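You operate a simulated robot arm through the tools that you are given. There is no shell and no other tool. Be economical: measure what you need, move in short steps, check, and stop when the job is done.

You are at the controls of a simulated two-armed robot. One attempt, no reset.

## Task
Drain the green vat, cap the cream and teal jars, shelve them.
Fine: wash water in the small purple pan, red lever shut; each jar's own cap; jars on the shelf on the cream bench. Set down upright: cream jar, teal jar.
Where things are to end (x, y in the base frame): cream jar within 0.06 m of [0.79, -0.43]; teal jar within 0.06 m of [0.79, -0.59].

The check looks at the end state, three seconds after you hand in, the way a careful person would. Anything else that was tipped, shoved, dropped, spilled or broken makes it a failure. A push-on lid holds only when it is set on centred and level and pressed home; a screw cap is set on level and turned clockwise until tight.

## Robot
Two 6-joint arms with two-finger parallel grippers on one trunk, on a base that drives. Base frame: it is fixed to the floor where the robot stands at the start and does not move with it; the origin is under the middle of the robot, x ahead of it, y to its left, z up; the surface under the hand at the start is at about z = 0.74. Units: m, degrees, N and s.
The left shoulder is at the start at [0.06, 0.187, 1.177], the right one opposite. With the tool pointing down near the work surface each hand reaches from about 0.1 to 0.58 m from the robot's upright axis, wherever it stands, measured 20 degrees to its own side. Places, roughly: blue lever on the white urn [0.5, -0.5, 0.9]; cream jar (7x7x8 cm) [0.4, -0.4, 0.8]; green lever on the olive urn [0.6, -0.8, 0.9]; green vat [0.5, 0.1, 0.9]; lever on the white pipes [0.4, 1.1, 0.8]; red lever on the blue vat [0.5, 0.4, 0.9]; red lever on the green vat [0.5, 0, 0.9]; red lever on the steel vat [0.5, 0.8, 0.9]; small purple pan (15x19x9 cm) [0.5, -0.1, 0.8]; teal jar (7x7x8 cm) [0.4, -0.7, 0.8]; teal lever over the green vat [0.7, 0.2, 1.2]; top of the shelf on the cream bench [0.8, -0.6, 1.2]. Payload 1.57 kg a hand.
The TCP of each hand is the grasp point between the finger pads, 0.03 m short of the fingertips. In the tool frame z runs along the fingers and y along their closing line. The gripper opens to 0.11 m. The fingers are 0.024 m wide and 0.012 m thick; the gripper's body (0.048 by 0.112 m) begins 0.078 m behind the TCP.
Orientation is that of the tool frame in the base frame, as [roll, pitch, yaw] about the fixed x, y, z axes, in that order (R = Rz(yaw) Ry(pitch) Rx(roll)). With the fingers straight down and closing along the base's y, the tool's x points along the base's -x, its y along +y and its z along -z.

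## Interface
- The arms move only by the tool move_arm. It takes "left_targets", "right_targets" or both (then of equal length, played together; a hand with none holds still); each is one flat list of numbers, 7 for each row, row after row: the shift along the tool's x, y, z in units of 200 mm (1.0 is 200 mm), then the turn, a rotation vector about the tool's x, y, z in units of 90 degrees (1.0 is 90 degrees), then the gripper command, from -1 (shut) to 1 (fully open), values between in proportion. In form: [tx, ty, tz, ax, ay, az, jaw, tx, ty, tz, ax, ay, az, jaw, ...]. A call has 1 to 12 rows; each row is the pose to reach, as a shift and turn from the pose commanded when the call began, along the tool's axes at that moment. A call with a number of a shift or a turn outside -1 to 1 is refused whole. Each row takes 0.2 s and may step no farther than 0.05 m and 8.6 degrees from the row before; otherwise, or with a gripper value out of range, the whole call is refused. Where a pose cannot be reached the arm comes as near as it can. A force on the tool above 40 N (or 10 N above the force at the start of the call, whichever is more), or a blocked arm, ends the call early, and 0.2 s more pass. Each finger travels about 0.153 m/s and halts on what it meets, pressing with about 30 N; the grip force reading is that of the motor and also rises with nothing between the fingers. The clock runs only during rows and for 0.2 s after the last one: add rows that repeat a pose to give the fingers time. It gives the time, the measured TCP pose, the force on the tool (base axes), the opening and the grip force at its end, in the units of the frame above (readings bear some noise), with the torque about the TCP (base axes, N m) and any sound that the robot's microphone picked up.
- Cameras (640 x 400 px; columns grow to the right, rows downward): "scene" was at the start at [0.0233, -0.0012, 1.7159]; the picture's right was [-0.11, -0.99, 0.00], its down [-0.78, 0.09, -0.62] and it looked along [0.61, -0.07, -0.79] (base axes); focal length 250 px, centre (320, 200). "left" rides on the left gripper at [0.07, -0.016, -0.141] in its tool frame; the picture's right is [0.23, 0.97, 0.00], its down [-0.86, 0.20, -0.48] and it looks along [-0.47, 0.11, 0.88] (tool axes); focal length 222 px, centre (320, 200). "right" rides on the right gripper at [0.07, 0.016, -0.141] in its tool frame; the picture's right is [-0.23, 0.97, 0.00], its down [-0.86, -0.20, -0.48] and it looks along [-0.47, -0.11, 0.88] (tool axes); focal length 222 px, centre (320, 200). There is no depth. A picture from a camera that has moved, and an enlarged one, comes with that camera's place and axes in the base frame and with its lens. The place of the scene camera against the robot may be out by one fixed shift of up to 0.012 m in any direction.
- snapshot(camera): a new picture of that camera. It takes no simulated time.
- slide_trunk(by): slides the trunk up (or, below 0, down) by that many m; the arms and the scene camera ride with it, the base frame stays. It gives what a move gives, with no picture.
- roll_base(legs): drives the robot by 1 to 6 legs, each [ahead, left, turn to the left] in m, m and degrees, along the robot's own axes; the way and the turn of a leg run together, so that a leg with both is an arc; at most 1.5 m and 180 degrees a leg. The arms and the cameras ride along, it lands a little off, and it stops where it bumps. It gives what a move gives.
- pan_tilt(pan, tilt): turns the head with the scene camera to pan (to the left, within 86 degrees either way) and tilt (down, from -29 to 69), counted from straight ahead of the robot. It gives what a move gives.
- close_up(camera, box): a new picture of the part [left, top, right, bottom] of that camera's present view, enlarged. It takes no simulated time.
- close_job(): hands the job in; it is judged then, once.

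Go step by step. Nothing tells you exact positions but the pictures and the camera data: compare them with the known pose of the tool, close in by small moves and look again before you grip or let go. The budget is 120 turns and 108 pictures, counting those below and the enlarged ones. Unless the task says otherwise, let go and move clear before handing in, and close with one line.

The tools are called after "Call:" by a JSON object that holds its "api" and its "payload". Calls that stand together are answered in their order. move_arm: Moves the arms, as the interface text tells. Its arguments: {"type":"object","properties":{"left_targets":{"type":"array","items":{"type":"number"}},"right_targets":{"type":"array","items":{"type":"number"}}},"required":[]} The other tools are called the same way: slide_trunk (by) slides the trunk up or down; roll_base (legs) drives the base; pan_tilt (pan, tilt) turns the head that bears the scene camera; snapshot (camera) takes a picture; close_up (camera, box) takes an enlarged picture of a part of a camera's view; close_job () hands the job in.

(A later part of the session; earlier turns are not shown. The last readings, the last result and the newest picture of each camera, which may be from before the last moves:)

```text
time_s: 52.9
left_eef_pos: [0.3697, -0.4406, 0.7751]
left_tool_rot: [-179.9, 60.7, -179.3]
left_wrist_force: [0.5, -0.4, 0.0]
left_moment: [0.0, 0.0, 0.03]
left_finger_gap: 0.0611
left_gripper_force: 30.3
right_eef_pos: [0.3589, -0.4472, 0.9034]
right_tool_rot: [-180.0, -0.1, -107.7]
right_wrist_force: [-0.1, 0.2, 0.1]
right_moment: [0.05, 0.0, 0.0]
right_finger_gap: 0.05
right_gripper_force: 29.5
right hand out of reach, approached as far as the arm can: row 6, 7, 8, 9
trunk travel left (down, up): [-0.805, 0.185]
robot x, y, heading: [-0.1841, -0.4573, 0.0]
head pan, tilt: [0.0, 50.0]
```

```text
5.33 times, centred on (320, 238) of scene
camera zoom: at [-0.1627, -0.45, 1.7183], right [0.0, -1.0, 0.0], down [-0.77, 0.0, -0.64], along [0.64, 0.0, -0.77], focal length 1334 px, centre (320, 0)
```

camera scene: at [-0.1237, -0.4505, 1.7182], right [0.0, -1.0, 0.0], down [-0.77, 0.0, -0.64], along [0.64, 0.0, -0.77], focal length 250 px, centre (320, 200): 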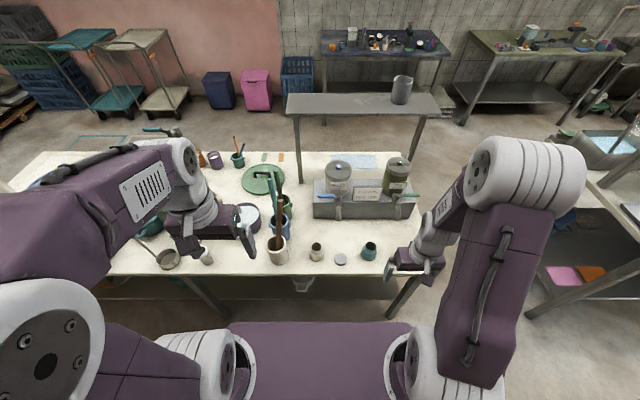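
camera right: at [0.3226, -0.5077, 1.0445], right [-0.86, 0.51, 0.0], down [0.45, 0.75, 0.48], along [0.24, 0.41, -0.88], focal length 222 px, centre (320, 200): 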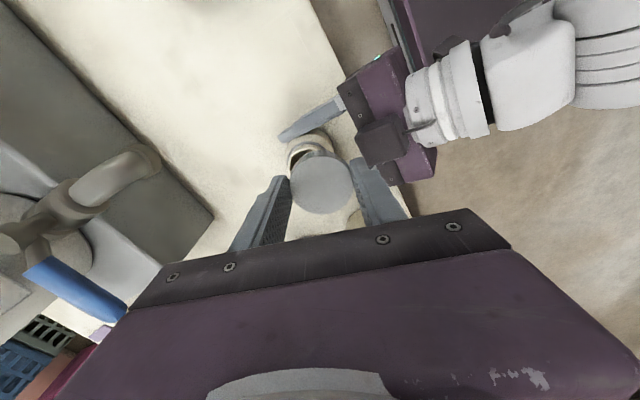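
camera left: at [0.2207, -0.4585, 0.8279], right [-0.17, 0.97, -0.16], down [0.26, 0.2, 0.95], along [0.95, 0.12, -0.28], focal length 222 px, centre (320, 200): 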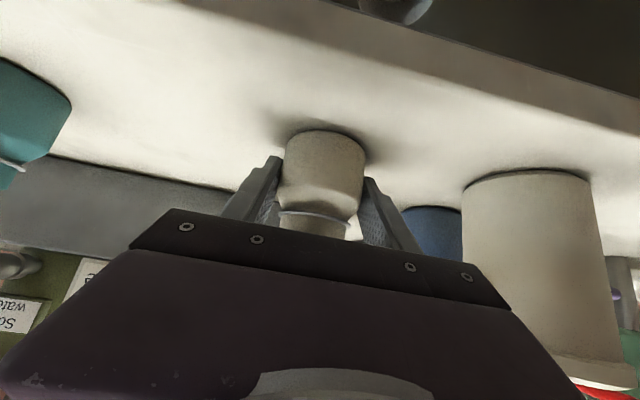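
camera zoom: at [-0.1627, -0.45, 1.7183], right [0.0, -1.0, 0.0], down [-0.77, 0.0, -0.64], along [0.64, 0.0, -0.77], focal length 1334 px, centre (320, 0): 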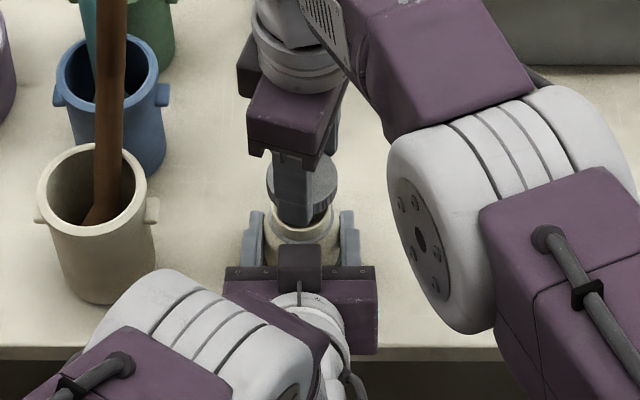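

The right arm is at its reach limit, so I'll lift the jar slightly with the left hand and bring it toward the right arm, and do the screwing in the air.

Call:
{"api": "move_arm", "payload": {"left_targets": [-0.06, 0, -0.04, 0, 0, 0, -1, -0.1, -0.09, -0.1, 0, 0, 0, -1, -0.106, -0.18, -0.117, 0, 0, 0, -1, -0.106, -0.275, -0.117, 0, 0, 0, -1, -0.106, -0.275, -0.117, 0, 0, 0, -1], "right_targets": [0.06, -0.02, -0.1, 0, 0, 0, -1, 0.12, -0.05, -0.2, 0, 0, 0, -1, 0.18, -0.07, -0.2, 0, 0, 0, -1, 0.232, -0.095, -0.2, 0, 0, 0, -1, 0.232, -0.095, -0.2, 0, 0, 0, -1]}}

Call:
{"api": "snapshot", "payload": {"camera": "right"}}

Call:
{"api": "close_up", "payload": {"camera": "scene", "box": [260, 200, 380, 275]}}

```text
time_s: 54.1
left_eef_pos: [0.3618, -0.4962, 0.8045]
left_tool_rot: [-179.9, 60.7, -179.4]
left_wrist_force: [-0.2, -0.1, -2.3]
left_moment: [-0.02, 0.03, 0.03]
left_finger_gap: 0.0612
left_gripper_force: 29.6
right_eef_pos: [0.3648, -0.4983, 0.9436]
right_tool_rot: [-180.0, 0.0, -107.8]
right_wrist_force: [0.1, -0.3, -0.4]
right_moment: [-0.01, 0.02, -0.03]
right_finger_gap: 0.0498
right_gripper_force: 29.9
trunk travel left (down, up): [-0.805, 0.185]
robot x, y, heading: [-0.1885, -0.4586, 0.5]
head pan, tilt: [0.0, 50.0]
```

```text
43 pictures are left
camera right: at [0.327, -0.5575, 1.0846], right [-0.86, 0.51, 0.0], down [0.45, 0.75, 0.48], along [0.25, 0.41, -0.88], focal length 222 px, centre (320, 200)
```

right: 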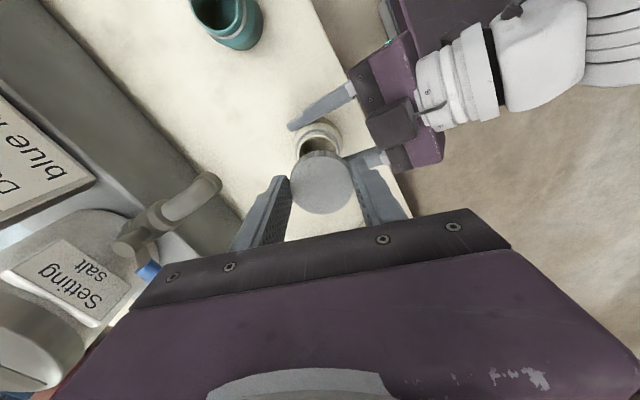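

```text
5.33 times, centred on (320, 238) of scene
camera zoom: at [-0.1626, -0.4498, 1.7183], right [0.0, -1.0, 0.0], down [-0.77, 0.0, -0.64], along [0.64, 0.0, -0.77], focal length 1334 px, centre (320, 0)
```

zoom: 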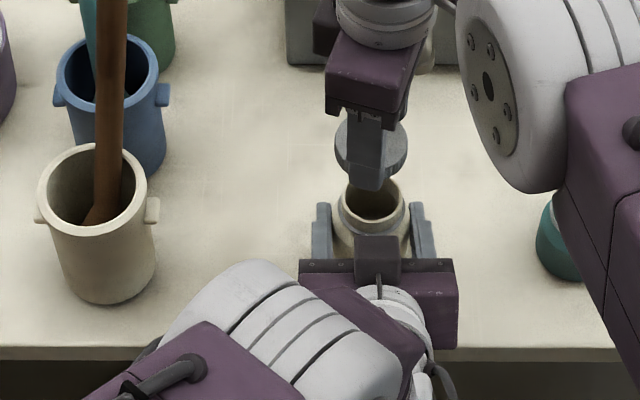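

Aligned to within several mm; a closer look to refine before lowering.

Call:
{"api": "close_up", "payload": {"camera": "right", "box": [260, 100, 380, 220]}}

```text
3.33 times, centred on (320, 160) of right
camera zoom: at [0.327, -0.5575, 1.0846], right [-0.86, 0.51, 0.0], down [0.45, 0.75, 0.48], along [0.25, 0.41, -0.88], focal length 740 px, centre (320, 333)
```

zoom: 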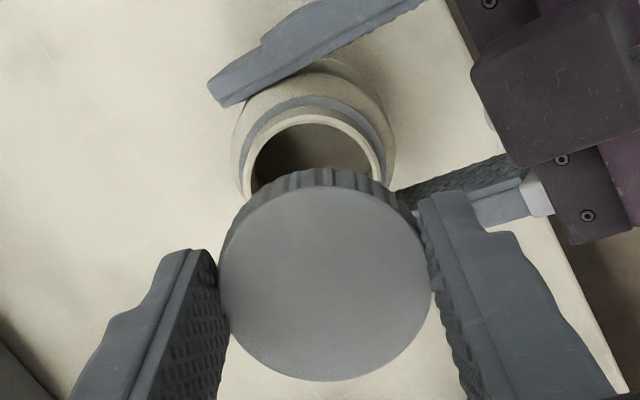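

Mouth at (0.366,-0.4975), cap at (0.364,-0.4945): 2–3 mm correction. Lowering until contact.

Call:
{"api": "move_arm", "payload": {"right_targets": [0.006, -0.0125, 0.1, 0, 0, 0, -1, 0.006, -0.0125, 0.2, 0, 0, 0, -1, 0.006, -0.0125, 0.27, 0, 0, 0, -1, 0.006, -0.0125, 0.3, 0, 0, 0, -1, 0.006, -0.0125, 0.32, 0, 0, 0, -1, 0.006, -0.0125, 0.33, 0, 0, 0, -1]}}

Call:
{"api": "close_up", "payload": {"camera": "scene", "box": [290, 210, 370, 260]}}

```text
time_s: 55.5
left_eef_pos: [0.3606, -0.4966, 0.805]
left_tool_rot: [-179.8, 60.6, -179.4]
left_wrist_force: [-0.6, -0.6, -1.4]
left_moment: [-0.04, 0.0, -0.01]
left_finger_gap: 0.0608
left_gripper_force: 29.7
right_eef_pos: [0.3656, -0.4995, 0.8775]
right_tool_rot: [179.9, 0.0, -107.8]
right_wrist_force: [0.8, -0.8, 0.4]
right_moment: [0.01, 0.0, 0.0]
right_finger_gap: 0.05
right_gripper_force: 30.2
trunk travel left (down, up): [-0.805, 0.185]
robot x, y, heading: [-0.1886, -0.4594, -0.1]
head pan, tilt: [0.0, 50.0]
```

```text
8.00 times, centred on (330, 235) of scene
camera zoom: at [-0.1624, -0.4503, 1.7183], right [0.0, -1.0, 0.0], down [-0.77, 0.0, -0.64], along [0.64, 0.0, -0.77], focal length 2001 px, centre (240, -80)
```

zoom: 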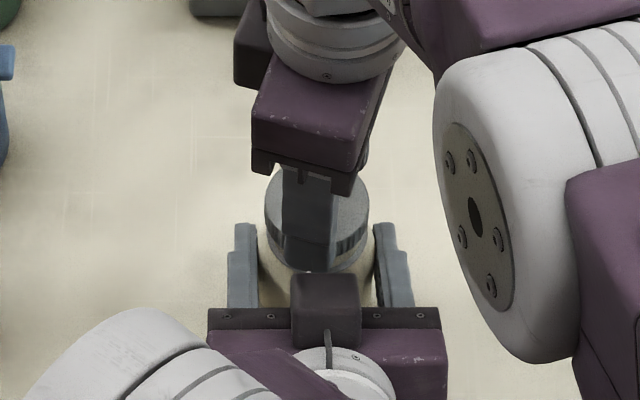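

Call:
{"api": "move_arm", "payload": {"right_targets": [0, 0, 0.01, 0, 0, 0, -1, 0, 0, 0.02, 0, 0, 0, -1, 0, 0, 0.03, 0, 0, 0, -1]}}

```text
time_s: 56.3
left_eef_pos: [0.3616, -0.4956, 0.8054]
left_tool_rot: [-179.8, 60.6, -179.4]
left_wrist_force: [1.0, 0.4, -1.0]
left_moment: [0.01, -0.03, 0.0]
left_finger_gap: 0.0608
left_gripper_force: 30.3
right_eef_pos: [0.3645, -0.4997, 0.8724]
right_tool_rot: [180.0, 0.0, -107.8]
right_wrist_force: [0.3, 0.7, -0.4]
right_moment: [-0.01, -0.04, -0.02]
right_finger_gap: 0.0498
right_gripper_force: 30.0
trunk travel left (down, up): [-0.805, 0.185]
robot x, y, heading: [-0.1872, -0.4576, 0.2]
head pan, tilt: [0.0, 50.0]
```

No contact force yet; keep lowering gently.

Call:
{"api": "move_arm", "payload": {"right_targets": [0, 0, 0.01, 0, 0, 0, -1, 0, 0, 0.02, 0, 0, 0, -1, 0, 0, 0.03, 0, 0, 0, -1]}}

Call:
{"api": "close_up", "payload": {"camera": "right", "box": [260, 100, 380, 220]}}

```text
time_s: 57.1
left_eef_pos: [0.3601, -0.4935, 0.8029]
left_tool_rot: [-180.0, 60.4, -179.3]
left_wrist_force: [-3.6, 7.0, -6.7]
left_moment: [-0.27, -0.22, 0.04]
left_finger_gap: 0.0611
left_gripper_force: 30.0
right_eef_pos: [0.3658, -0.499, 0.8669]
right_tool_rot: [-180.0, 0.0, -107.9]
right_wrist_force: [4.0, -6.5, 5.4]
right_moment: [-0.13, 0.02, -0.05]
right_finger_gap: 0.05
right_gripper_force: 29.7
trunk travel left (down, up): [-0.805, 0.185]
robot x, y, heading: [-0.1892, -0.4566, 0.2]
head pan, tilt: [0.0, 50.0]
```

```text
3.33 times, centred on (320, 160) of right
camera zoom: at [0.3291, -0.5595, 1.0071], right [-0.86, 0.51, 0.0], down [0.45, 0.75, 0.48], along [0.25, 0.41, -0.88], focal length 740 px, centre (320, 333)
```

zoom: 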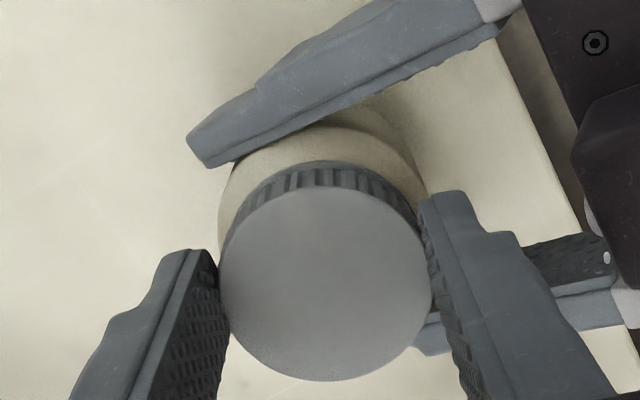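

Contact with sideways load: the cap sits 3 mm too far toward +y/-x. Correcting laterally.

Call:
{"api": "move_arm", "payload": {"right_targets": [0.006, -0.006, -0.01, 0, 0, 0, -1, 0.012, -0.0117, -0.01, 0, 0, 0, -1, 0.012, -0.0117, -0.005, 0, 0, 0, -1]}}

```text
time_s: 57.9
left_eef_pos: [0.3611, -0.4956, 0.8054]
left_tool_rot: [-179.8, 60.6, -179.5]
left_wrist_force: [-2.5, -2.9, -4.3]
left_moment: [0.17, -0.04, -0.03]
left_finger_gap: 0.0607
left_gripper_force: 29.7
right_eef_pos: [0.3667, -0.502, 0.8677]
right_tool_rot: [-180.0, 0.1, -107.8]
right_wrist_force: [2.5, 3.2, 2.5]
right_moment: [0.03, -0.13, 0.0]
right_finger_gap: 0.0501
right_gripper_force: 30.0
trunk travel left (down, up): [-0.805, 0.185]
robot x, y, heading: [-0.1901, -0.4636, 0.2]
head pan, tilt: [0.0, 50.0]
```

Nearly balanced. Small trim, then turn clockwise while pressing lightly.

Call:
{"api": "move_arm", "payload": {"right_targets": [-0.006, -0.003, 0.0, 0, 0, 0.0, -1, -0.006, -0.003, 0.003, 0, 0, 0.09, -1, -0.006, -0.003, 0.005, 0, 0, 0.18, -1, -0.006, -0.003, 0.006, 0, 0, 0.27, -1, -0.006, -0.003, 0.007, 0, 0, 0.36, -1, -0.006, -0.003, 0.008, 0, 0, 0.45, -1, -0.006, -0.003, 0.009, 0, 0, 0.54, -1, -0.006, -0.003, 0.01, 0, 0, 0.63, -1, -0.006, -0.003, 0.011, 0, 0, 0.72, -1, -0.006, -0.003, 0.012, 0, 0, 0.81, -1, -0.006, -0.003, 0.013, 0, 0, 0.9, -1]}}

Call:
{"api": "close_up", "payload": {"camera": "scene", "box": [290, 210, 370, 260]}}

```text
time_s: 60.3
left_eef_pos: [0.3609, -0.4977, 0.8045]
left_tool_rot: [-179.9, 60.7, -180.0]
left_wrist_force: [-7.6, -35.2, 0.5]
left_moment: [1.04, -0.29, -0.44]
left_finger_gap: 0.0597
left_gripper_force: 30.3
right_eef_pos: [0.3667, -0.4999, 0.8664]
right_tool_rot: [179.7, 0.1, 171.0]
right_wrist_force: [7.3, 35.2, -1.6]
right_moment: [1.13, -0.2, 0.16]
right_finger_gap: 0.0494
right_gripper_force: 30.5
trunk travel left (down, up): [-0.805, 0.185]
robot x, y, heading: [-0.1875, -0.4563, 0.0]
head pan, tilt: [0.0, 50.0]
```

```text
8.00 times, centred on (330, 235) of scene
camera zoom: at [-0.1624, -0.4503, 1.7183], right [0.0, -1.0, 0.0], down [-0.77, 0.0, -0.64], along [0.64, 0.0, -0.77], focal length 2001 px, centre (240, -80)
```

zoom: 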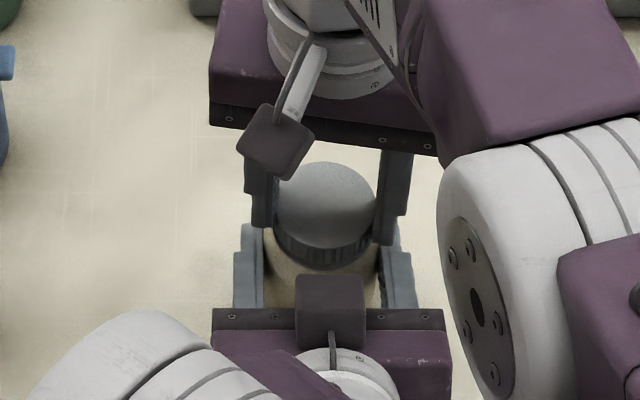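

Lateral force has built up in y (cap is 2 mm too far to -y). Relieving that before turning more.

Call:
{"api": "move_arm", "payload": {"right_targets": [0, 0.006, 0, 0, 0, 0, -1, 0, 0.012, 0, 0, 0, 0, -1, 0, 0.012, 0, 0, 0, 0, -1]}}

```text
time_s: 61.1
left_eef_pos: [0.3591, -0.4988, 0.8035]
left_tool_rot: [-179.8, 60.6, -179.9]
left_wrist_force: [-15.2, -30.3, 1.2]
left_moment: [0.92, -0.59, -0.37]
left_finger_gap: 0.0601
left_gripper_force: 29.8
right_eef_pos: [0.3663, -0.4984, 0.8646]
right_tool_rot: [179.7, 0.1, 171.0]
right_wrist_force: [14.8, 30.0, -4.0]
right_moment: [0.94, -0.32, 0.17]
right_finger_gap: 0.0495
right_gripper_force: 30.7
right hand out of reach, approached as far as the arm can: row 2
trunk travel left (down, up): [-0.805, 0.185]
robot x, y, heading: [-0.1905, -0.4551, 0.3]
head pan, tilt: [0.0, 50.0]
```

Cap centre is a few mm off the hand's turning axis and the right arm is near its reach limit; I'll relieve by moving the jar (left hand) instead.

Call:
{"api": "move_arm", "payload": {"left_targets": [0.002, -0.01, -0.003, 0, 0, 0, -1, 0.0037, -0.02, -0.0065, 0, 0, 0, -1, 0.0037, -0.02, -0.0065, 0, 0, 0, -1]}}

```text
time_s: 61.9
left_eef_pos: [0.3599, -0.4996, 0.8038]
left_tool_rot: [-179.8, 60.5, -179.4]
left_wrist_force: [-8.0, -18.4, -1.5]
left_moment: [0.61, -0.18, -0.22]
left_finger_gap: 0.0595
left_gripper_force: 29.6
right_eef_pos: [0.3663, -0.4995, 0.8651]
right_tool_rot: [-179.9, 0.0, 171.2]
right_wrist_force: [6.9, 18.0, -0.4]
right_moment: [0.53, -0.27, 0.1]
right_finger_gap: 0.0496
right_gripper_force: 29.8
trunk travel left (down, up): [-0.805, 0.185]
robot x, y, heading: [-0.1889, -0.4599, 0.3]
head pan, tilt: [0.0, 50.0]
```

Releasing the cap will drop the side load; the cap is already over the neck. Opening the right jaw and looking.

Call:
{"api": "move_arm", "payload": {"right_targets": [0, 0, 0, 0, 0, 0, -0.2, 0, 0, 0, 0, 0, 0, 0.2, 0, 0, 0, 0, 0, 0, 0.2]}}

Call:
{"api": "close_up", "payload": {"camera": "right", "box": [250, 100, 390, 220]}}

```text
time_s: 62.7
left_eef_pos: [0.3607, -0.4995, 0.8032]
left_tool_rot: [-179.8, 60.7, -179.3]
left_wrist_force: [0.0, -0.2, -1.7]
left_moment: [0.01, 0.02, 0.05]
left_finger_gap: 0.0587
left_gripper_force: 29.7
right_eef_pos: [0.3645, -0.4996, 0.8659]
right_tool_rot: [-180.0, -0.1, 171.2]
right_wrist_force: [-0.1, -0.9, -0.5]
right_moment: [-0.02, 0.01, 0.0]
right_finger_gap: 0.0663
right_gripper_force: 0.0
trunk travel left (down, up): [-0.805, 0.185]
robot x, y, heading: [-0.1893, -0.4584, 0.1]
head pan, tilt: [0.0, 50.0]
```

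```text
3.33 times, centred on (320, 160) of right
camera zoom: at [0.2993, -0.4718, 1.0056], right [0.37, 0.93, 0.0], down [0.82, -0.33, 0.48], along [0.44, -0.18, -0.88], focal length 740 px, centre (320, 333)
```

zoom: 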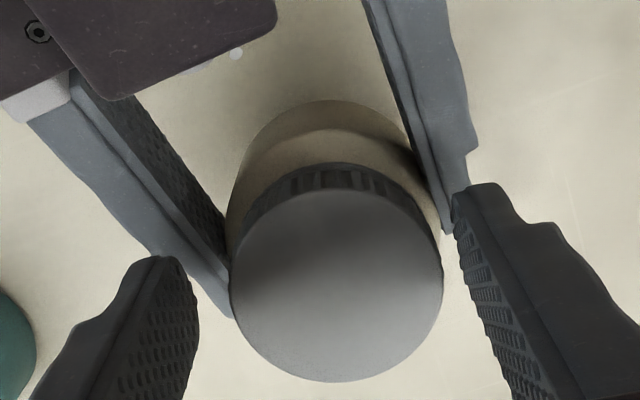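

Cap sits level on the neck; cap centre is 4-5 mm off my right hand. I'll draw the jar toward the robot, recentre the right hand and rewind counter-clockwise with the jaw open.

Call:
{"api": "move_arm", "payload": {"left_targets": [0.025, 0, -0.044, 0, 0, 0, -1, 0.049, 0, -0.087, 0, 0, 0, -1, 0.049, 0, -0.087, 0, 0, 0, -1], "right_targets": [0.04, 0.002, 0, 0, 0, 0, 0.2, 0.079, 0.003, 0, 0, 0, 0, 0.2, 0.079, 0.003, 0, 0, 0, 0, 0.2]}}

Call:
{"api": "move_arm", "payload": {"right_targets": [0, 0, 0, 0, 0, -0.09, 0.3, 0, 0, 0, 0, 0, -0.18, 0.3, 0, 0, 0, 0, 0, -0.27, 0.3, 0, 0, 0, 0, 0, -0.36, 0.3, 0, 0, 0, 0, 0, -0.45, 0.3, 0, 0, 0, 0, 0, -0.54, 0.3, 0, 0, 0, 0, 0, -0.63, 0.3, 0, 0, 0, 0, 0, -0.72, 0.3, 0, 0, 0, 0, 0, -0.81, 0.3, 0, 0, 0, 0, 0, -0.9, 0.3, 0, 0, 0, 0, 0, -0.95, 0.3]}}

Call:
{"api": "close_up", "payload": {"camera": "right", "box": [250, 100, 390, 220]}}

```text
time_s: 63.5
left_eef_pos: [0.3393, -0.5005, 0.8041]
left_tool_rot: [-179.8, 60.7, -179.3]
left_wrist_force: [-0.5, 0.0, -2.2]
left_moment: [0.02, 0.0, -0.02]
left_finger_gap: 0.059
left_gripper_force: 30.6
right_eef_pos: [0.3515, -0.4959, 0.8646]
right_tool_rot: [-179.9, 0.1, 171.2]
right_wrist_force: [0.0, -0.4, -1.2]
right_moment: [-0.01, -0.01, 0.01]
right_finger_gap: 0.066
right_gripper_force: 0.1
trunk travel left (down, up): [-0.805, 0.185]
robot x, y, heading: [-0.1883, -0.4581, 0.1]
head pan, tilt: [0.0, 50.0]
```

```text
time_s: 65.9
left_eef_pos: [0.3393, -0.5003, 0.8051]
left_tool_rot: [-179.8, 60.6, -179.4]
left_wrist_force: [-0.4, 0.3, -1.5]
left_moment: [0.01, 0.0, -0.02]
left_finger_gap: 0.0589
left_gripper_force: 29.6
right_eef_pos: [0.3528, -0.4968, 0.8646]
right_tool_rot: [-180.0, 0.0, -103.1]
right_wrist_force: [0.6, -0.4, -0.6]
right_moment: [0.02, -0.01, 0.01]
right_finger_gap: 0.0716
right_gripper_force: 0.0
trunk travel left (down, up): [-0.805, 0.185]
robot x, y, heading: [-0.19, -0.4576, 0.2]
head pan, tilt: [0.0, 50.0]
```

```text
3.33 times, centred on (320, 160) of right
camera zoom: at [0.3216, -0.5586, 1.0051], right [-0.9, 0.44, 0.0], down [0.39, 0.79, 0.48], along [0.21, 0.43, -0.88], focal length 740 px, centre (320, 333)
```

zoom: 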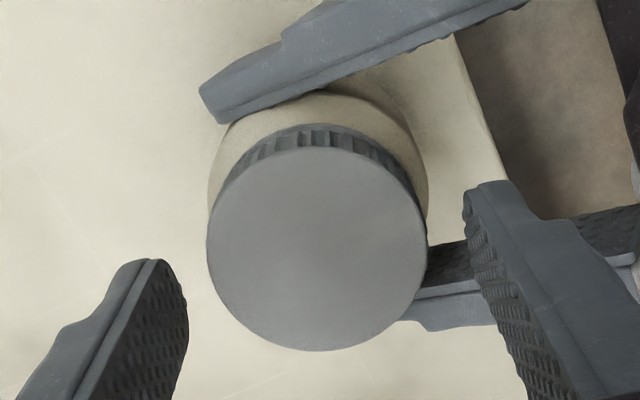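

Recentring a few mm and regripping the cap, then checking the side force.

Call:
{"api": "move_arm", "payload": {"right_targets": [0.023, 0.005, 0, 0, 0, 0, 0.3, 0.023, 0.005, 0, 0, 0, 0, -0.1, 0.023, 0.005, 0, 0, 0, 0, -1, 0.023, 0.005, 0, 0, 0, 0, -1, 0.023, 0.005, 0, 0, 0, 0, -1]}}

```text
time_s: 67.1
left_eef_pos: [0.3386, -0.5, 0.8045]
left_tool_rot: [-179.8, 60.4, -179.4]
left_wrist_force: [-9.6, 1.9, 3.4]
left_moment: [-0.15, -0.37, -0.01]
left_finger_gap: 0.0589
left_gripper_force: 30.2
right_eef_pos: [0.3523, -0.5001, 0.8649]
right_tool_rot: [-179.9, 0.0, -103.3]
right_wrist_force: [10.0, -1.3, -4.0]
right_moment: [0.01, -0.29, -0.01]
right_finger_gap: 0.0499
right_gripper_force: 30.0
trunk travel left (down, up): [-0.805, 0.185]
robot x, y, heading: [-0.1911, -0.4587, 0.1]
head pan, tilt: [0.0, 50.0]
```

Call:
{"api": "move_arm", "payload": {"right_targets": [-0.002, -0.01, 0.005, 0, 0, 0, -1, -0.002, -0.01, 0.005, 0, 0, 0.09, -1, -0.002, -0.01, 0.005, 0, 0, 0.18, -1, -0.002, -0.01, 0.005, 0, 0, 0.27, -1, -0.002, -0.01, 0.005, 0, 0, 0.36, -1, -0.002, -0.01, 0.005, 0, 0, 0.45, -1]}}

```text
time_s: 68.5
left_eef_pos: [0.3394, -0.5002, 0.8055]
left_tool_rot: [-179.8, 60.6, -179.4]
left_wrist_force: [1.0, 1.7, -6.0]
left_moment: [0.14, 0.01, 0.04]
left_finger_gap: 0.0574
left_gripper_force: 30.1
right_eef_pos: [0.3527, -0.5, 0.8632]
right_tool_rot: [180.0, -0.1, -143.8]
right_wrist_force: [-0.6, -1.5, 3.1]
right_moment: [-0.22, 0.11, 0.04]
right_finger_gap: 0.0495
right_gripper_force: 30.1
trunk travel left (down, up): [-0.805, 0.185]
robot x, y, heading: [-0.1883, -0.4577, 0.4]
head pan, tilt: [0.0, 50.0]
```

Side force is low, but the jar may have shifted in the left grip (gap shrank). Looking.

Call:
{"api": "snapshot", "payload": {"camera": "left"}}

Call:
{"api": "close_up", "payload": {"camera": "right", "box": [220, 60, 420, 220]}}

```text
35 pictures are left
camera left: at [0.1816, -0.5173, 0.8145], right [-0.12, 0.97, -0.2], down [0.0, 0.2, 0.98], along [0.99, 0.12, -0.03], focal length 222 px, centre (320, 200)
```

left: 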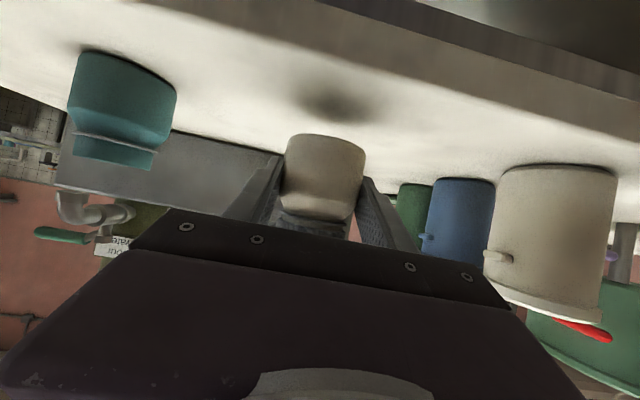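

```text
2.50 times, centred on (320, 140) of right
camera zoom: at [0.287, -0.5269, 1.0043], right [-0.39, 0.92, 0.0], down [0.81, 0.34, 0.48], along [0.44, 0.19, -0.88], focal length 555 px, centre (320, 350)
```

zoom: 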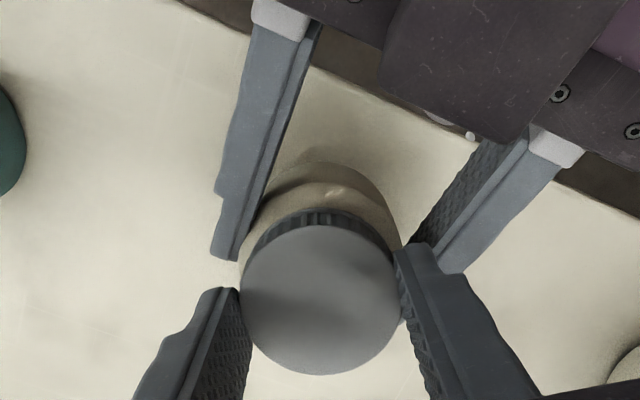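

Jar is upright and the cap level. Continuing clockwise and watching the torque.

Call:
{"api": "move_arm", "payload": {"right_targets": [0, 0, 0.002, 0, 0, 0.09, -1, 0, 0, 0.003, 0, 0, 0.18, -1, 0, 0, 0.004, 0, 0, 0.27, -1, 0, 0, 0.005, 0, 0, 0.36, -1, 0, 0, 0.006, 0, 0, 0.45, -1, 0, 0, 0.007, 0, 0, 0.54, -1, 0, 0, 0.008, 0, 0, 0.63, -1, 0, 0, 0.009, 0, 0, 0.72, -1]}}

```text
time_s: 70.3
left_eef_pos: [0.3399, -0.4999, 0.806]
left_tool_rot: [-179.8, 60.6, -179.4]
left_wrist_force: [-9.8, -3.0, -5.4]
left_moment: [0.42, -0.24, -0.03]
left_finger_gap: 0.0562
left_gripper_force: 30.3
right_eef_pos: [0.3541, -0.4993, 0.8628]
right_tool_rot: [179.9, 0.0, 151.1]
right_wrist_force: [9.0, 0.7, 4.6]
right_moment: [-0.32, -0.24, 0.01]
right_finger_gap: 0.0498
right_gripper_force: 29.3
trunk travel left (down, up): [-0.805, 0.185]
robot x, y, heading: [-0.1919, -0.457, 0.4]
head pan, tilt: [0.0, 50.0]
```

No torque yet, and the jar may be creeping down in the left grip under the press. I'll lower both hands together so the jar stands on the bench while screwing.

Call:
{"api": "move_arm", "payload": {"left_targets": [0.026, 0, 0.015, 0, 0, 0, -1, 0.052, 0, 0.029, 0, 0, 0, -1, 0.078, 0, 0.044, 0, 0, 0, -1, 0.078, 0, 0.044, 0, 0, 0, -1], "right_targets": [0, 0, 0.03, 0, 0, 0, -1, 0, 0, 0.06, 0, 0, 0, -1, 0, 0, 0.09, 0, 0, 0, -1, 0, 0, 0.09, 0, 0, 0, -1]}}

Call:
{"api": "close_up", "payload": {"camera": "left", "box": [220, 90, 440, 230]}}

```text
time_s: 71.3
left_eef_pos: [0.3392, -0.5012, 0.7872]
left_tool_rot: [-179.7, 60.6, -179.4]
left_wrist_force: [-7.3, -6.8, -6.5]
left_moment: [0.14, -0.04, -0.12]
left_finger_gap: 0.0534
left_gripper_force: 30.0
right_eef_pos: [0.3516, -0.5001, 0.8428]
right_tool_rot: [-180.0, -0.1, 151.4]
right_wrist_force: [6.1, 6.6, 5.4]
right_moment: [0.15, -0.21, -0.01]
right_finger_gap: 0.0498
right_gripper_force: 30.3
trunk travel left (down, up): [-0.805, 0.185]
robot x, y, heading: [-0.1856, -0.4577, 0.4]
head pan, tilt: [0.0, 50.0]
```

```text
2.86 times, centred on (330, 160) of left
camera zoom: at [0.1816, -0.5173, 0.7968], right [-0.12, 0.97, -0.2], down [0.0, 0.2, 0.98], along [0.99, 0.12, -0.03], focal length 635 px, centre (291, 314)
```

zoom: 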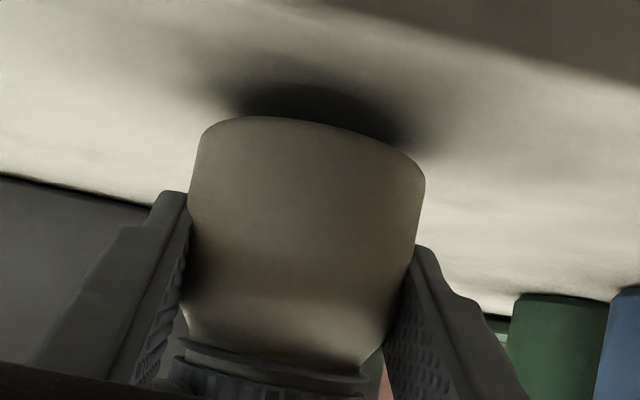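

The left fingers have slid up onto the shoulder. Lowering the last centimetre to the bench, then I'll regrip lower on the body.

Call:
{"api": "move_arm", "payload": {"left_targets": [0.018, 0, 0.01, 0, 0, 0, -1, 0.035, 0, 0.02, 0, 0, 0, -1, 0.044, 0, 0.025, 0, 0, 0, -1], "right_targets": [0, 0, 0.02, 0, 0, 0, -1, 0, 0, 0.04, 0, 0, 0, -1, 0, 0, 0.05, 0, 0, 0, -1]}}

```text
time_s: 72.1
left_eef_pos: [0.3384, -0.5003, 0.7796]
left_tool_rot: [-179.5, 61.0, -179.1]
left_wrist_force: [-5.2, -4.2, 7.3]
left_moment: [0.51, -0.93, 0.01]
left_finger_gap: 0.0534
left_gripper_force: 30.9
right_eef_pos: [0.3535, -0.5001, 0.8368]
right_tool_rot: [179.8, 0.2, 151.4]
right_wrist_force: [10.0, 5.5, 11.5]
right_moment: [0.1, -0.38, -0.03]
right_finger_gap: 0.0502
right_gripper_force: 30.0
trunk travel left (down, up): [-0.805, 0.185]
robot x, y, heading: [-0.1849, -0.4599, 0.3]
head pan, tilt: [0.0, 50.0]
```

Jar touches the bench. Opening the left, shifting forward and lower, and regripping.

Call:
{"api": "move_arm", "payload": {"left_targets": [0, 0, 0, 0, 0, 0, 0.64, 0, 0, 0, 0, 0, 0, 0.64, 0.004, 0, 0.04, 0, 0, 0, 0.64, 0.007, 0, 0.079, 0, 0, 0, 0.64, 0.007, 0, 0.079, 0, 0, 0, 0.2, 0.007, 0, 0.079, 0, 0, 0, -0.3, 0.007, 0, 0.079, 0, 0, 0, -1, 0.007, 0, 0.079, 0, 0, 0, -1]}}

Call:
{"api": "close_up", "payload": {"camera": "left", "box": [220, 90, 440, 230]}}

Call:
{"api": "close_up", "payload": {"camera": "scene", "box": [290, 210, 370, 260]}}

```text
time_s: 73.9
left_eef_pos: [0.3505, -0.5006, 0.7689]
left_tool_rot: [-179.8, 60.6, -179.4]
left_wrist_force: [-0.2, -7.9, -1.2]
left_moment: [0.34, 0.04, 0.03]
left_finger_gap: 0.0534
left_gripper_force: 29.5
right_eef_pos: [0.3509, -0.501, 0.8353]
right_tool_rot: [179.9, 0.1, 151.4]
right_wrist_force: [3.0, 7.9, 23.4]
right_moment: [0.18, -0.16, -0.01]
right_finger_gap: 0.05
right_gripper_force: 29.8
trunk travel left (down, up): [-0.805, 0.185]
robot x, y, heading: [-0.188, -0.4578, 0.2]
head pan, tilt: [0.0, 50.0]
```

```text
2.86 times, centred on (330, 160) of left
camera zoom: at [0.1936, -0.5171, 0.7781], right [-0.12, 0.97, -0.2], down [0.0, 0.2, 0.98], along [0.99, 0.12, -0.02], focal length 635 px, centre (291, 314)
```

zoom: 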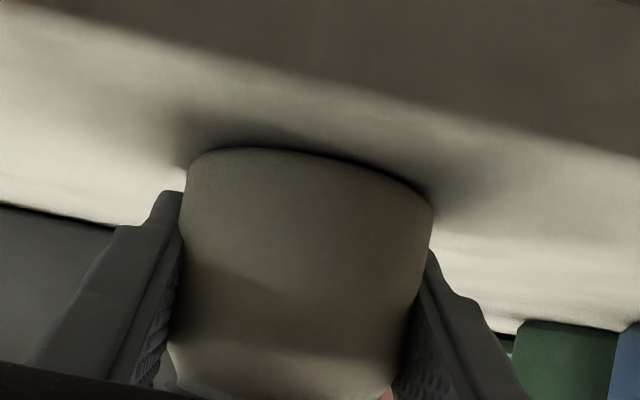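

```text
8.00 times, centred on (330, 235) of scene
camera zoom: at [-0.1659, -0.4502, 1.7183], right [0.0, -1.0, 0.0], down [-0.76, 0.0, -0.64], along [0.64, 0.0, -0.76], focal length 2001 px, centre (240, -80)
```

zoom: 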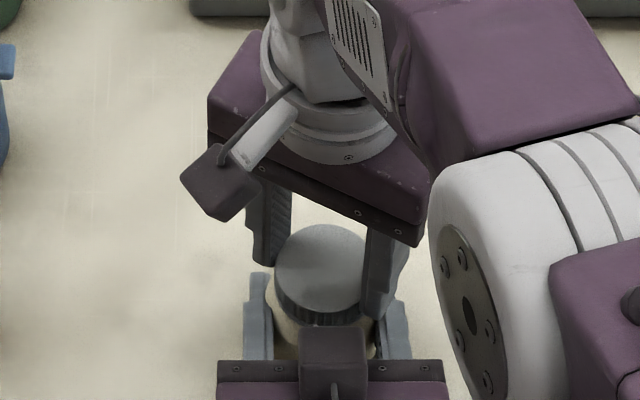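

Regripped on the bench. Continuing clockwise turn while pressing.

Call:
{"api": "move_arm", "payload": {"right_targets": [0, 0, -0.003, 0, 0, 0.09, -1, 0, 0, -0.003, 0, 0, 0.18, -1, 0, 0, -0.003, 0, 0, 0.27, -1, 0, 0, -0.003, 0, 0, 0.36, -1, 0, 0, -0.003, 0, 0, 0.45, -1, 0, 0, -0.003, 0, 0, 0.54, -1, 0, 0, -0.003, 0, 0, 0.63, -1]}}

```text
time_s: 75.5
left_eef_pos: [0.3515, -0.4999, 0.7699]
left_tool_rot: [-179.8, 60.7, -179.5]
left_wrist_force: [-16.1, -15.5, 10.2]
left_moment: [0.49, -0.17, -0.68]
left_finger_gap: 0.0535
left_gripper_force: 30.0
right_eef_pos: [0.3523, -0.4994, 0.836]
right_tool_rot: [179.9, -0.1, 94.8]
right_wrist_force: [14.2, 15.6, -1.2]
right_moment: [0.37, -0.45, 0.69]
right_finger_gap: 0.0499
right_gripper_force: 29.9
trunk travel left (down, up): [-0.805, 0.185]
robot x, y, heading: [-0.1923, -0.4597, 0.1]
head pan, tilt: [0.0, 50.0]
```

Torque now rises (0.69 N·m) – threads biting. A bit further clockwise.

Call:
{"api": "move_arm", "payload": {"right_targets": [0, 0, 0, 0, 0, 0.09, -1, 0, 0, 0, 0, 0, 0.18, -1, 0, 0, 0, 0, 0, 0.27, -1, 0, 0, 0, 0, 0, 0.36, -1]}}

Call:
{"api": "close_up", "payload": {"camera": "right", "box": [220, 60, 420, 220]}}

```text
time_s: 76.5
left_eef_pos: [0.3523, -0.4998, 0.7684]
left_tool_rot: [-179.9, 60.7, -179.3]
left_wrist_force: [-11.0, -5.0, 12.7]
left_moment: [-0.01, -0.06, -0.73]
left_finger_gap: 0.0534
left_gripper_force: 29.7
right_eef_pos: [0.3518, -0.5008, 0.8362]
right_tool_rot: [-179.9, 0.0, 62.1]
right_wrist_force: [13.1, -0.1, 1.4]
right_moment: [-0.01, -0.39, 0.83]
right_finger_gap: 0.0504
right_gripper_force: 30.0
trunk travel left (down, up): [-0.805, 0.185]
robot x, y, heading: [-0.1894, -0.4581, 0.2]
head pan, tilt: [0.0, 50.0]
```

```text
2.50 times, centred on (320, 140) of right
camera zoom: at [0.3983, -0.4457, 0.9756], right [0.76, -0.65, 0.0], down [-0.57, -0.66, 0.48], along [-0.31, -0.36, -0.88], focal length 555 px, centre (320, 350)
```

zoom: 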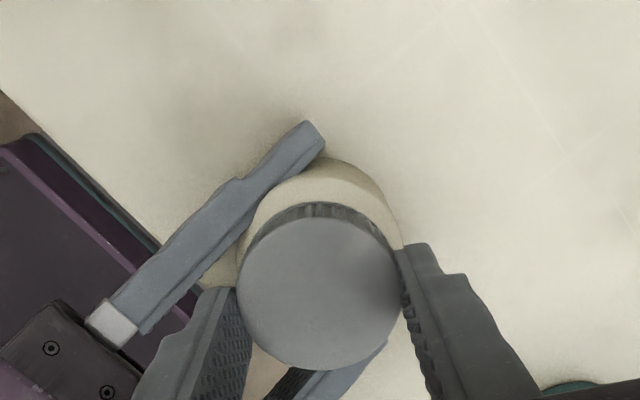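

Torque has levelled off at ~0.8 N·m, the grip-slip limit: the cap is tight. Releasing and raising the right hand, unwinding the wrist.

Call:
{"api": "move_arm", "payload": {"right_targets": [0, 0, 0, 0, 0, 0, 0, 0, 0, 0, 0, 0, 0, 0.4, 0, 0, -0.1, 0, 0, 0, 0.4, 0, 0, -0.3, 0, 0, -0.09, 0.4, 0, 0, -0.5, 0, 0, -0.18, 0.4, 0, 0, -0.7, 0, 0, -0.27, 0.4, 0, 0, -0.7, 0, 0, -0.36, 0.4, 0, 0, -0.7, 0, 0, -0.45, 0.4, 0, 0, -0.7, 0, 0, -0.54, 0.4, 0, 0, -0.7, 0, 0, -0.63, 0.4, 0, 0, -0.7, 0, 0, -0.72, 0.4, 0, 0, -0.7, 0, 0, -0.8, 0.4]}}

Call:
{"api": "close_up", "payload": {"camera": "right", "box": [220, 60, 420, 220]}}

```text
time_s: 79.1
left_eef_pos: [0.352, -0.4992, 0.7677]
left_tool_rot: [-179.7, 60.7, -179.3]
left_wrist_force: [1.7, 4.0, 11.7]
left_moment: [0.34, 0.23, -0.06]
left_finger_gap: 0.0532
left_gripper_force: 29.8
right_eef_pos: [0.3506, -0.5003, 0.9744]
right_tool_rot: [179.9, 0.0, 134.5]
right_wrist_force: [0.0, 0.1, 0.2]
right_moment: [-0.03, -0.01, 0.03]
right_finger_gap: 0.077
right_gripper_force: 0.1
trunk travel left (down, up): [-0.805, 0.185]
robot x, y, heading: [-0.1896, -0.4562, 0.2]
head pan, tilt: [0.0, 50.0]
```

```text
2.50 times, centred on (320, 140) of right
camera zoom: at [0.3144, -0.4372, 1.1156], right [0.85, 0.52, 0.0], down [0.46, -0.75, 0.48], along [0.25, -0.41, -0.88], focal length 555 px, centre (320, 350)
```

zoom: 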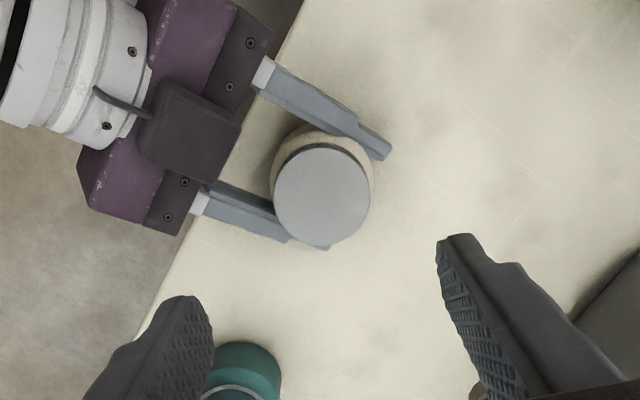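

Cap is on, centred and level. Now lifting the cream jar with the left hand and moving the right arm aside.

Call:
{"api": "move_arm", "payload": {"left_targets": [-0.145, 0, -0.082, 0, 0, 0, -1, -0.29, 0, -0.164, 0, 0, 0, -1, -0.435, 0, -0.245, 0, 0, 0, -1, -0.58, 0, -0.327, 0, 0, 0, -1, -0.725, 0, -0.41, 0, 0, 0, -1, -0.87, 0, -0.491, 0, 0, 0, -1], "right_targets": [-0.072, -0.164, -0.083, 0, 0, -0.085, 0.4, -0.144, -0.328, -0.166, 0, 0, -0.17, 0.4, -0.216, -0.492, -0.25, 0, 0, -0.255, 0.4, -0.29, -0.656, -0.333, 0, 0, -0.34, 0.4, -0.36, -0.82, -0.416, 0, 0, -0.42, 0.4, -0.433, -0.985, -0.5, 0, 0, -0.5, 0.4]}}

Call:
{"api": "slide_trunk", "payload": {"by": 0.18}}

Call:
{"api": "snapshot", "payload": {"camera": "scene"}}

```text
time_s: 80.5
left_eef_pos: [0.3527, -0.5001, 0.9689]
left_tool_rot: [-179.9, 60.6, -179.5]
left_wrist_force: [-1.0, -0.5, -0.9]
left_moment: [0.0, 0.01, 0.06]
left_finger_gap: 0.0535
left_gripper_force: 30.0
left hand out of reach, approached as far as the arm can: row 4
right_eef_pos: [0.2702, -0.7006, 1.0745]
right_tool_rot: [180.0, 0.0, 179.4]
right_wrist_force: [-0.5, 0.4, -0.4]
right_moment: [0.03, -0.02, -0.03]
right_finger_gap: 0.077
right_gripper_force: 0.0
trunk travel left (down, up): [-0.805, 0.185]
robot x, y, heading: [-0.1891, -0.4573, 0.5]
head pan, tilt: [0.0, 50.0]
```

```text
time_s: 82.5
left_eef_pos: [0.3531, -0.4996, 1.1484]
left_tool_rot: [-179.9, 60.4, -179.4]
left_wrist_force: [-0.4, 0.6, -1.9]
left_moment: [-0.02, 0.01, -0.01]
left_finger_gap: 0.0533
left_gripper_force: 30.5
right_eef_pos: [0.2717, -0.6996, 1.2551]
right_tool_rot: [-180.0, -0.1, 179.4]
right_wrist_force: [0.1, -0.1, -0.4]
right_moment: [0.01, -0.02, 0.02]
right_finger_gap: 0.0772
right_gripper_force: 0.1
trunk travel left (down, up): [-0.985, 0.005]
robot x, y, heading: [-0.1931, -0.4568, 0.2]
head pan, tilt: [0.0, 50.0]
```

```text
28 pictures are left
camera scene: at [-0.1624, -0.4503, 1.8982], right [0.0, -1.0, 0.0], down [-0.77, 0.0, -0.64], along [0.64, 0.0, -0.77], focal length 250 px, centre (320, 200)
```

scene: 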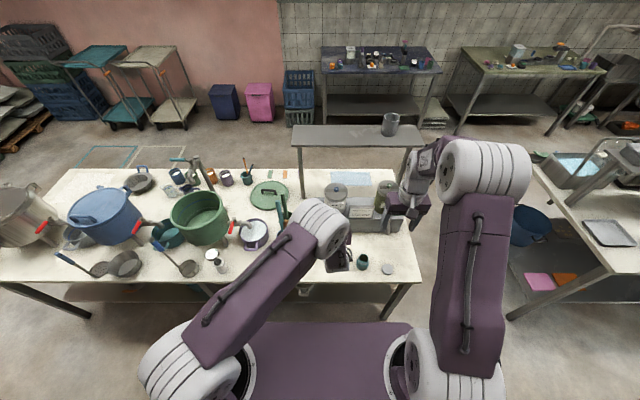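

Jar in hand, nothing disturbed. Raising it above shelf height and driving right and forward to face the shelf.

Call:
{"api": "move_arm", "payload": {"left_targets": [-0.16, 0, -0.02, 0, 0, 0, -1, -0.32, 0, -0.04, 0, 0, 0, -1, -0.48, 0, -0.06, 0, 0, 0, -1, -0.645, 0, -0.077, 0, 0, 0, -1]}}

Call:
{"api": "roll_base", "payload": {"legs": [[0, -0.16, 0], [0.2, 0, 0]]}}

Call:
{"api": "snapshot", "payload": {"camera": "scene"}}

```text
time_s: 83.5
left_eef_pos: [0.4029, -0.501, 1.2689]
left_tool_rot: [-180.0, 60.6, -179.4]
left_wrist_force: [0.2, 0.5, -2.9]
left_moment: [0.04, 0.03, -0.02]
left_finger_gap: 0.0535
left_gripper_force: 29.6
right_eef_pos: [0.2711, -0.7003, 1.2533]
right_tool_rot: [-180.0, 0.0, 179.2]
right_wrist_force: [0.3, 0.9, -0.5]
right_moment: [-0.02, -0.01, 0.02]
right_finger_gap: 0.077
right_gripper_force: 0.0
trunk travel left (down, up): [-0.985, 0.005]
robot x, y, heading: [-0.1908, -0.4565, 0.2]
head pan, tilt: [0.0, 50.0]
```

```text
time_s: 86.1
left_eef_pos: [0.5997, -0.6575, 1.2701]
left_tool_rot: [-179.9, 60.8, -179.3]
left_wrist_force: [-1.0, -0.1, -1.3]
left_moment: [0.02, -0.03, 0.0]
left_finger_gap: 0.0536
left_gripper_force: 29.9
right_eef_pos: [0.4678, -0.8581, 1.2562]
right_tool_rot: [179.9, 0.2, 179.4]
right_wrist_force: [-1.1, 0.5, 0.4]
right_moment: [-0.01, -0.04, -0.01]
right_finger_gap: 0.0771
right_gripper_force: 0.1
trunk travel left (down, up): [-0.985, 0.005]
robot x, y, heading: [0.0135, -0.6148, 0.0]
head pan, tilt: [0.0, 50.0]
```

```text
27 pictures are left
camera scene: at [0.0306, -0.6081, 1.8984], right [0.0, -1.0, 0.0], down [-0.76, 0.0, -0.65], along [0.65, 0.0, -0.76], focal length 250 px, centre (320, 200)
```

scene: 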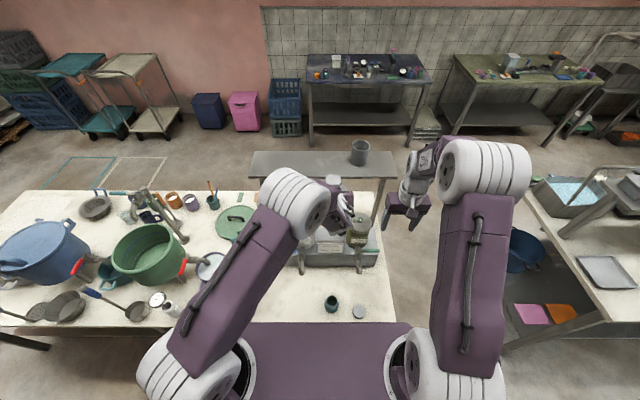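

In front of the shelf. Moving the jar leftward and nearer to the shelf front, a little higher, then looking with the left camera.

Call:
{"api": "move_arm", "payload": {"left_targets": [-0.07, 0.16, 0.05, 0, 0, 0, -1, -0.14, 0.33, 0.11, 0, 0, 0, -1, -0.21, 0.5, 0.165, 0, 0, 0, -1, -0.28, 0.67, 0.22, 0, 0, 0, -1, -0.35, 0.84, 0.28, 0, 0, 0, -1, -0.42, 1.0, 0.337, 0, 0, 0, -1]}}

Call:
{"api": "snapshot", "payload": {"camera": "left"}}

Call:
{"api": "close_up", "payload": {"camera": "scene", "box": [240, 120, 420, 232]}}

```text
time_s: 87.5
left_eef_pos: [0.7016, -0.4695, 1.3067]
left_tool_rot: [179.6, 60.5, -179.3]
left_wrist_force: [-0.3, 0.1, -1.7]
left_moment: [-0.01, 0.0, -0.01]
left_finger_gap: 0.0533
left_gripper_force: 29.8
left hand out of reach, approached as far as the arm can: row 6
right_eef_pos: [0.4724, -0.8568, 1.2549]
right_tool_rot: [-179.9, 0.0, 179.4]
right_wrist_force: [-0.2, 0.2, 0.3]
right_moment: [0.01, 0.05, 0.02]
right_finger_gap: 0.0771
right_gripper_force: 0.0
trunk travel left (down, up): [-0.985, 0.005]
robot x, y, heading: [0.0154, -0.6125, 0.4]
head pan, tilt: [0.0, 50.0]
```

```text
26 pictures are left
camera left: at [0.5435, -0.4884, 1.3175], right [-0.13, 0.97, -0.19], down [0.0, 0.2, 0.98], along [0.99, 0.13, -0.03], focal length 222 px, centre (320, 200)
```

left: 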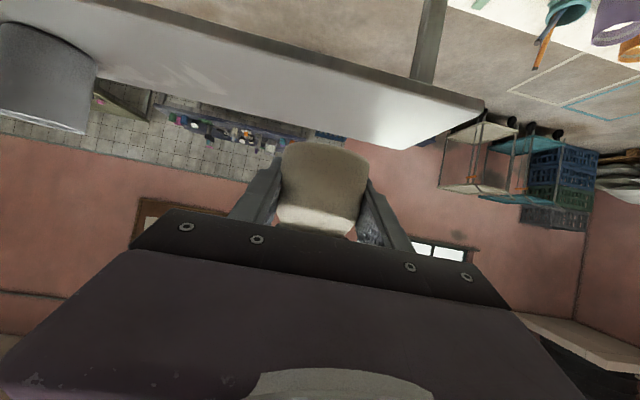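

```text
3.56 times, centred on (330, 176) of scene
camera zoom: at [0.0378, -0.6073, 1.8983], right [0.0, -1.0, 0.0], down [-0.77, 0.0, -0.64], along [0.64, 0.0, -0.77], focal length 889 px, centre (284, 285)
```

zoom: 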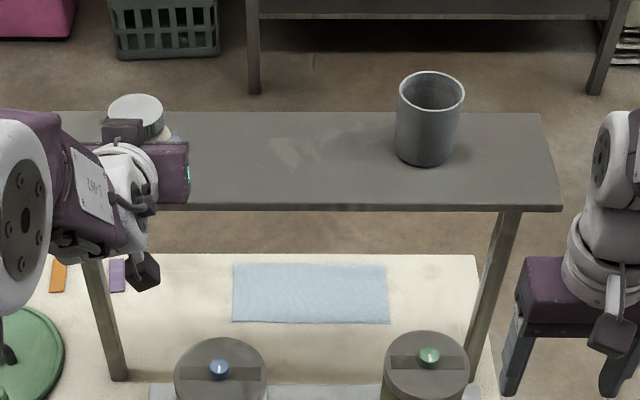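

The left arm is at its reach limit short of the shelf spot, so the robot must come closer. The floor seen earlier shows at least ~4–5 cm free in front of the base; I'll creep forward in a short leg.

Call:
{"api": "roll_base", "payload": {"legs": [[0.035, 0, 0]]}}

```text
time_s: 88.4
left_eef_pos: [0.7263, -0.4724, 1.3123]
left_tool_rot: [179.5, 60.8, -179.4]
left_wrist_force: [-0.8, 0.3, -0.9]
left_moment: [0.0, -0.02, -0.03]
left_finger_gap: 0.0535
left_gripper_force: 29.9
right_eef_pos: [0.4999, -0.8572, 1.2594]
right_tool_rot: [180.0, 0.4, 179.4]
right_wrist_force: [-0.8, -0.1, -0.4]
right_moment: [-0.03, -0.05, 0.05]
right_finger_gap: 0.077
right_gripper_force: 0.1
trunk travel left (down, up): [-0.985, 0.005]
robot x, y, heading: [0.0484, -0.6157, 0.1]
head pan, tilt: [0.0, 50.0]
```

Moved without bumping. Checking the gap between base and bench with the right camera.

Call:
{"api": "close_up", "payload": {"camera": "right", "box": [200, 0, 640, 250]}}

```text
1.45 times, centred on (420, 125) of right
camera zoom: at [0.4285, -0.8399, 1.3979], right [0.24, 0.97, 0.0], down [0.85, -0.21, 0.48], along [0.47, -0.11, -0.88], focal length 323 px, centre (174, 309)
```

zoom: 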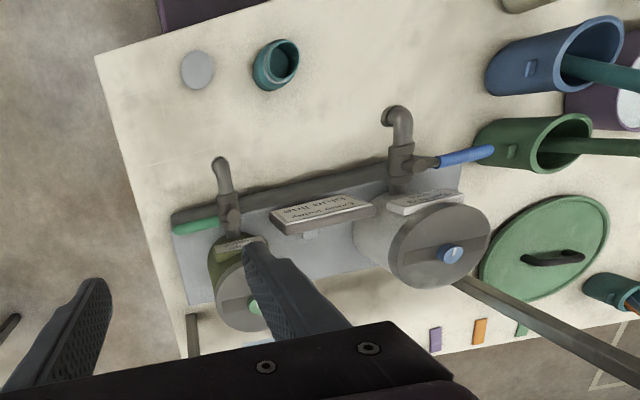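

The purple box is the low chassis (z ≲ 0.3), so it can slip under the bench top a bit. Creeping forward further.

Call:
{"api": "roll_base", "payload": {"legs": [[0.03, 0, 0]]}}

```text
time_s: 89.2
left_eef_pos: [0.7574, -0.4721, 1.3132]
left_tool_rot: [179.5, 60.9, -179.4]
left_wrist_force: [-0.5, -0.7, -1.5]
left_moment: [0.01, 0.01, 0.02]
left_finger_gap: 0.0534
left_gripper_force: 29.9
right_eef_pos: [0.5275, -0.8583, 1.2587]
right_tool_rot: [-179.9, 0.4, 179.3]
right_wrist_force: [-0.9, 0.1, -0.5]
right_moment: [0.0, -0.1, 0.0]
right_finger_gap: 0.0769
right_gripper_force: 0.0
trunk travel left (down, up): [-0.985, 0.005]
robot x, y, heading: [0.0772, -0.6135, 0.4]
head pan, tilt: [0.0, 50.0]
```

No bump. One more small leg: 2.5 cm forward and 3.7 cm left puts the jar over its spot.

Call:
{"api": "roll_base", "payload": {"legs": [[0.025, 0, 0], [0, 0.037, 0]]}}

Call:
{"api": "snapshot", "payload": {"camera": "left"}}

Call:
{"api": "close_up", "payload": {"camera": "scene", "box": [220, 120, 400, 232]}}

```text
time_s: 90.5
left_eef_pos: [0.7936, -0.4454, 1.3065]
left_tool_rot: [178.6, 60.4, 179.7]
left_wrist_force: [0.8, -1.5, -2.1]
left_moment: [0.07, 0.01, 0.09]
left_finger_gap: 0.0533
left_gripper_force: 30.0
right_eef_pos: [0.5647, -0.8294, 1.251]
right_tool_rot: [179.4, -0.2, 179.3]
right_wrist_force: [-0.3, -0.7, -0.2]
right_moment: [0.09, 0.01, -0.03]
right_finger_gap: 0.0772
right_gripper_force: 0.0
trunk travel left (down, up): [-0.985, 0.005]
robot x, y, heading: [0.1016, -0.5789, 0.1]
head pan, tilt: [0.0, 50.0]
```

```text
23 pictures are left
camera left: at [0.636, -0.4632, 1.3171], right [-0.13, 0.97, -0.19], down [0.01, 0.19, 0.98], along [0.99, 0.13, -0.03], focal length 222 px, centre (320, 200)
```

left: 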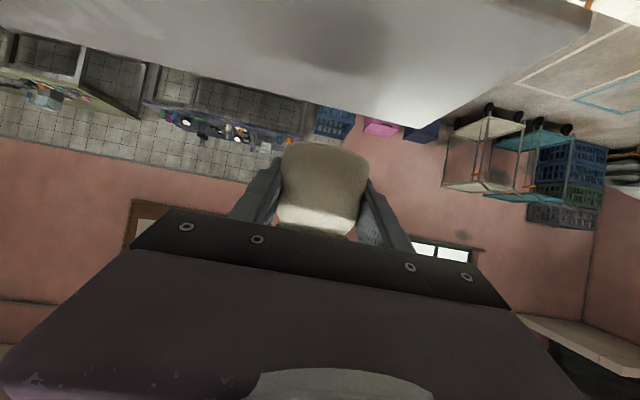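

```text
3.56 times, centred on (310, 176) of scene
camera zoom: at [0.132, -0.5857, 1.8981], right [0.0, -1.0, -0.01], down [-0.77, 0.0, -0.64], along [0.64, 0.01, -0.77], focal length 889 px, centre (356, 285)
```

zoom: 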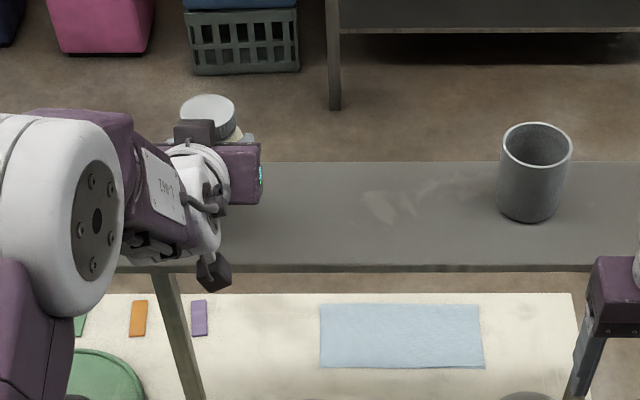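

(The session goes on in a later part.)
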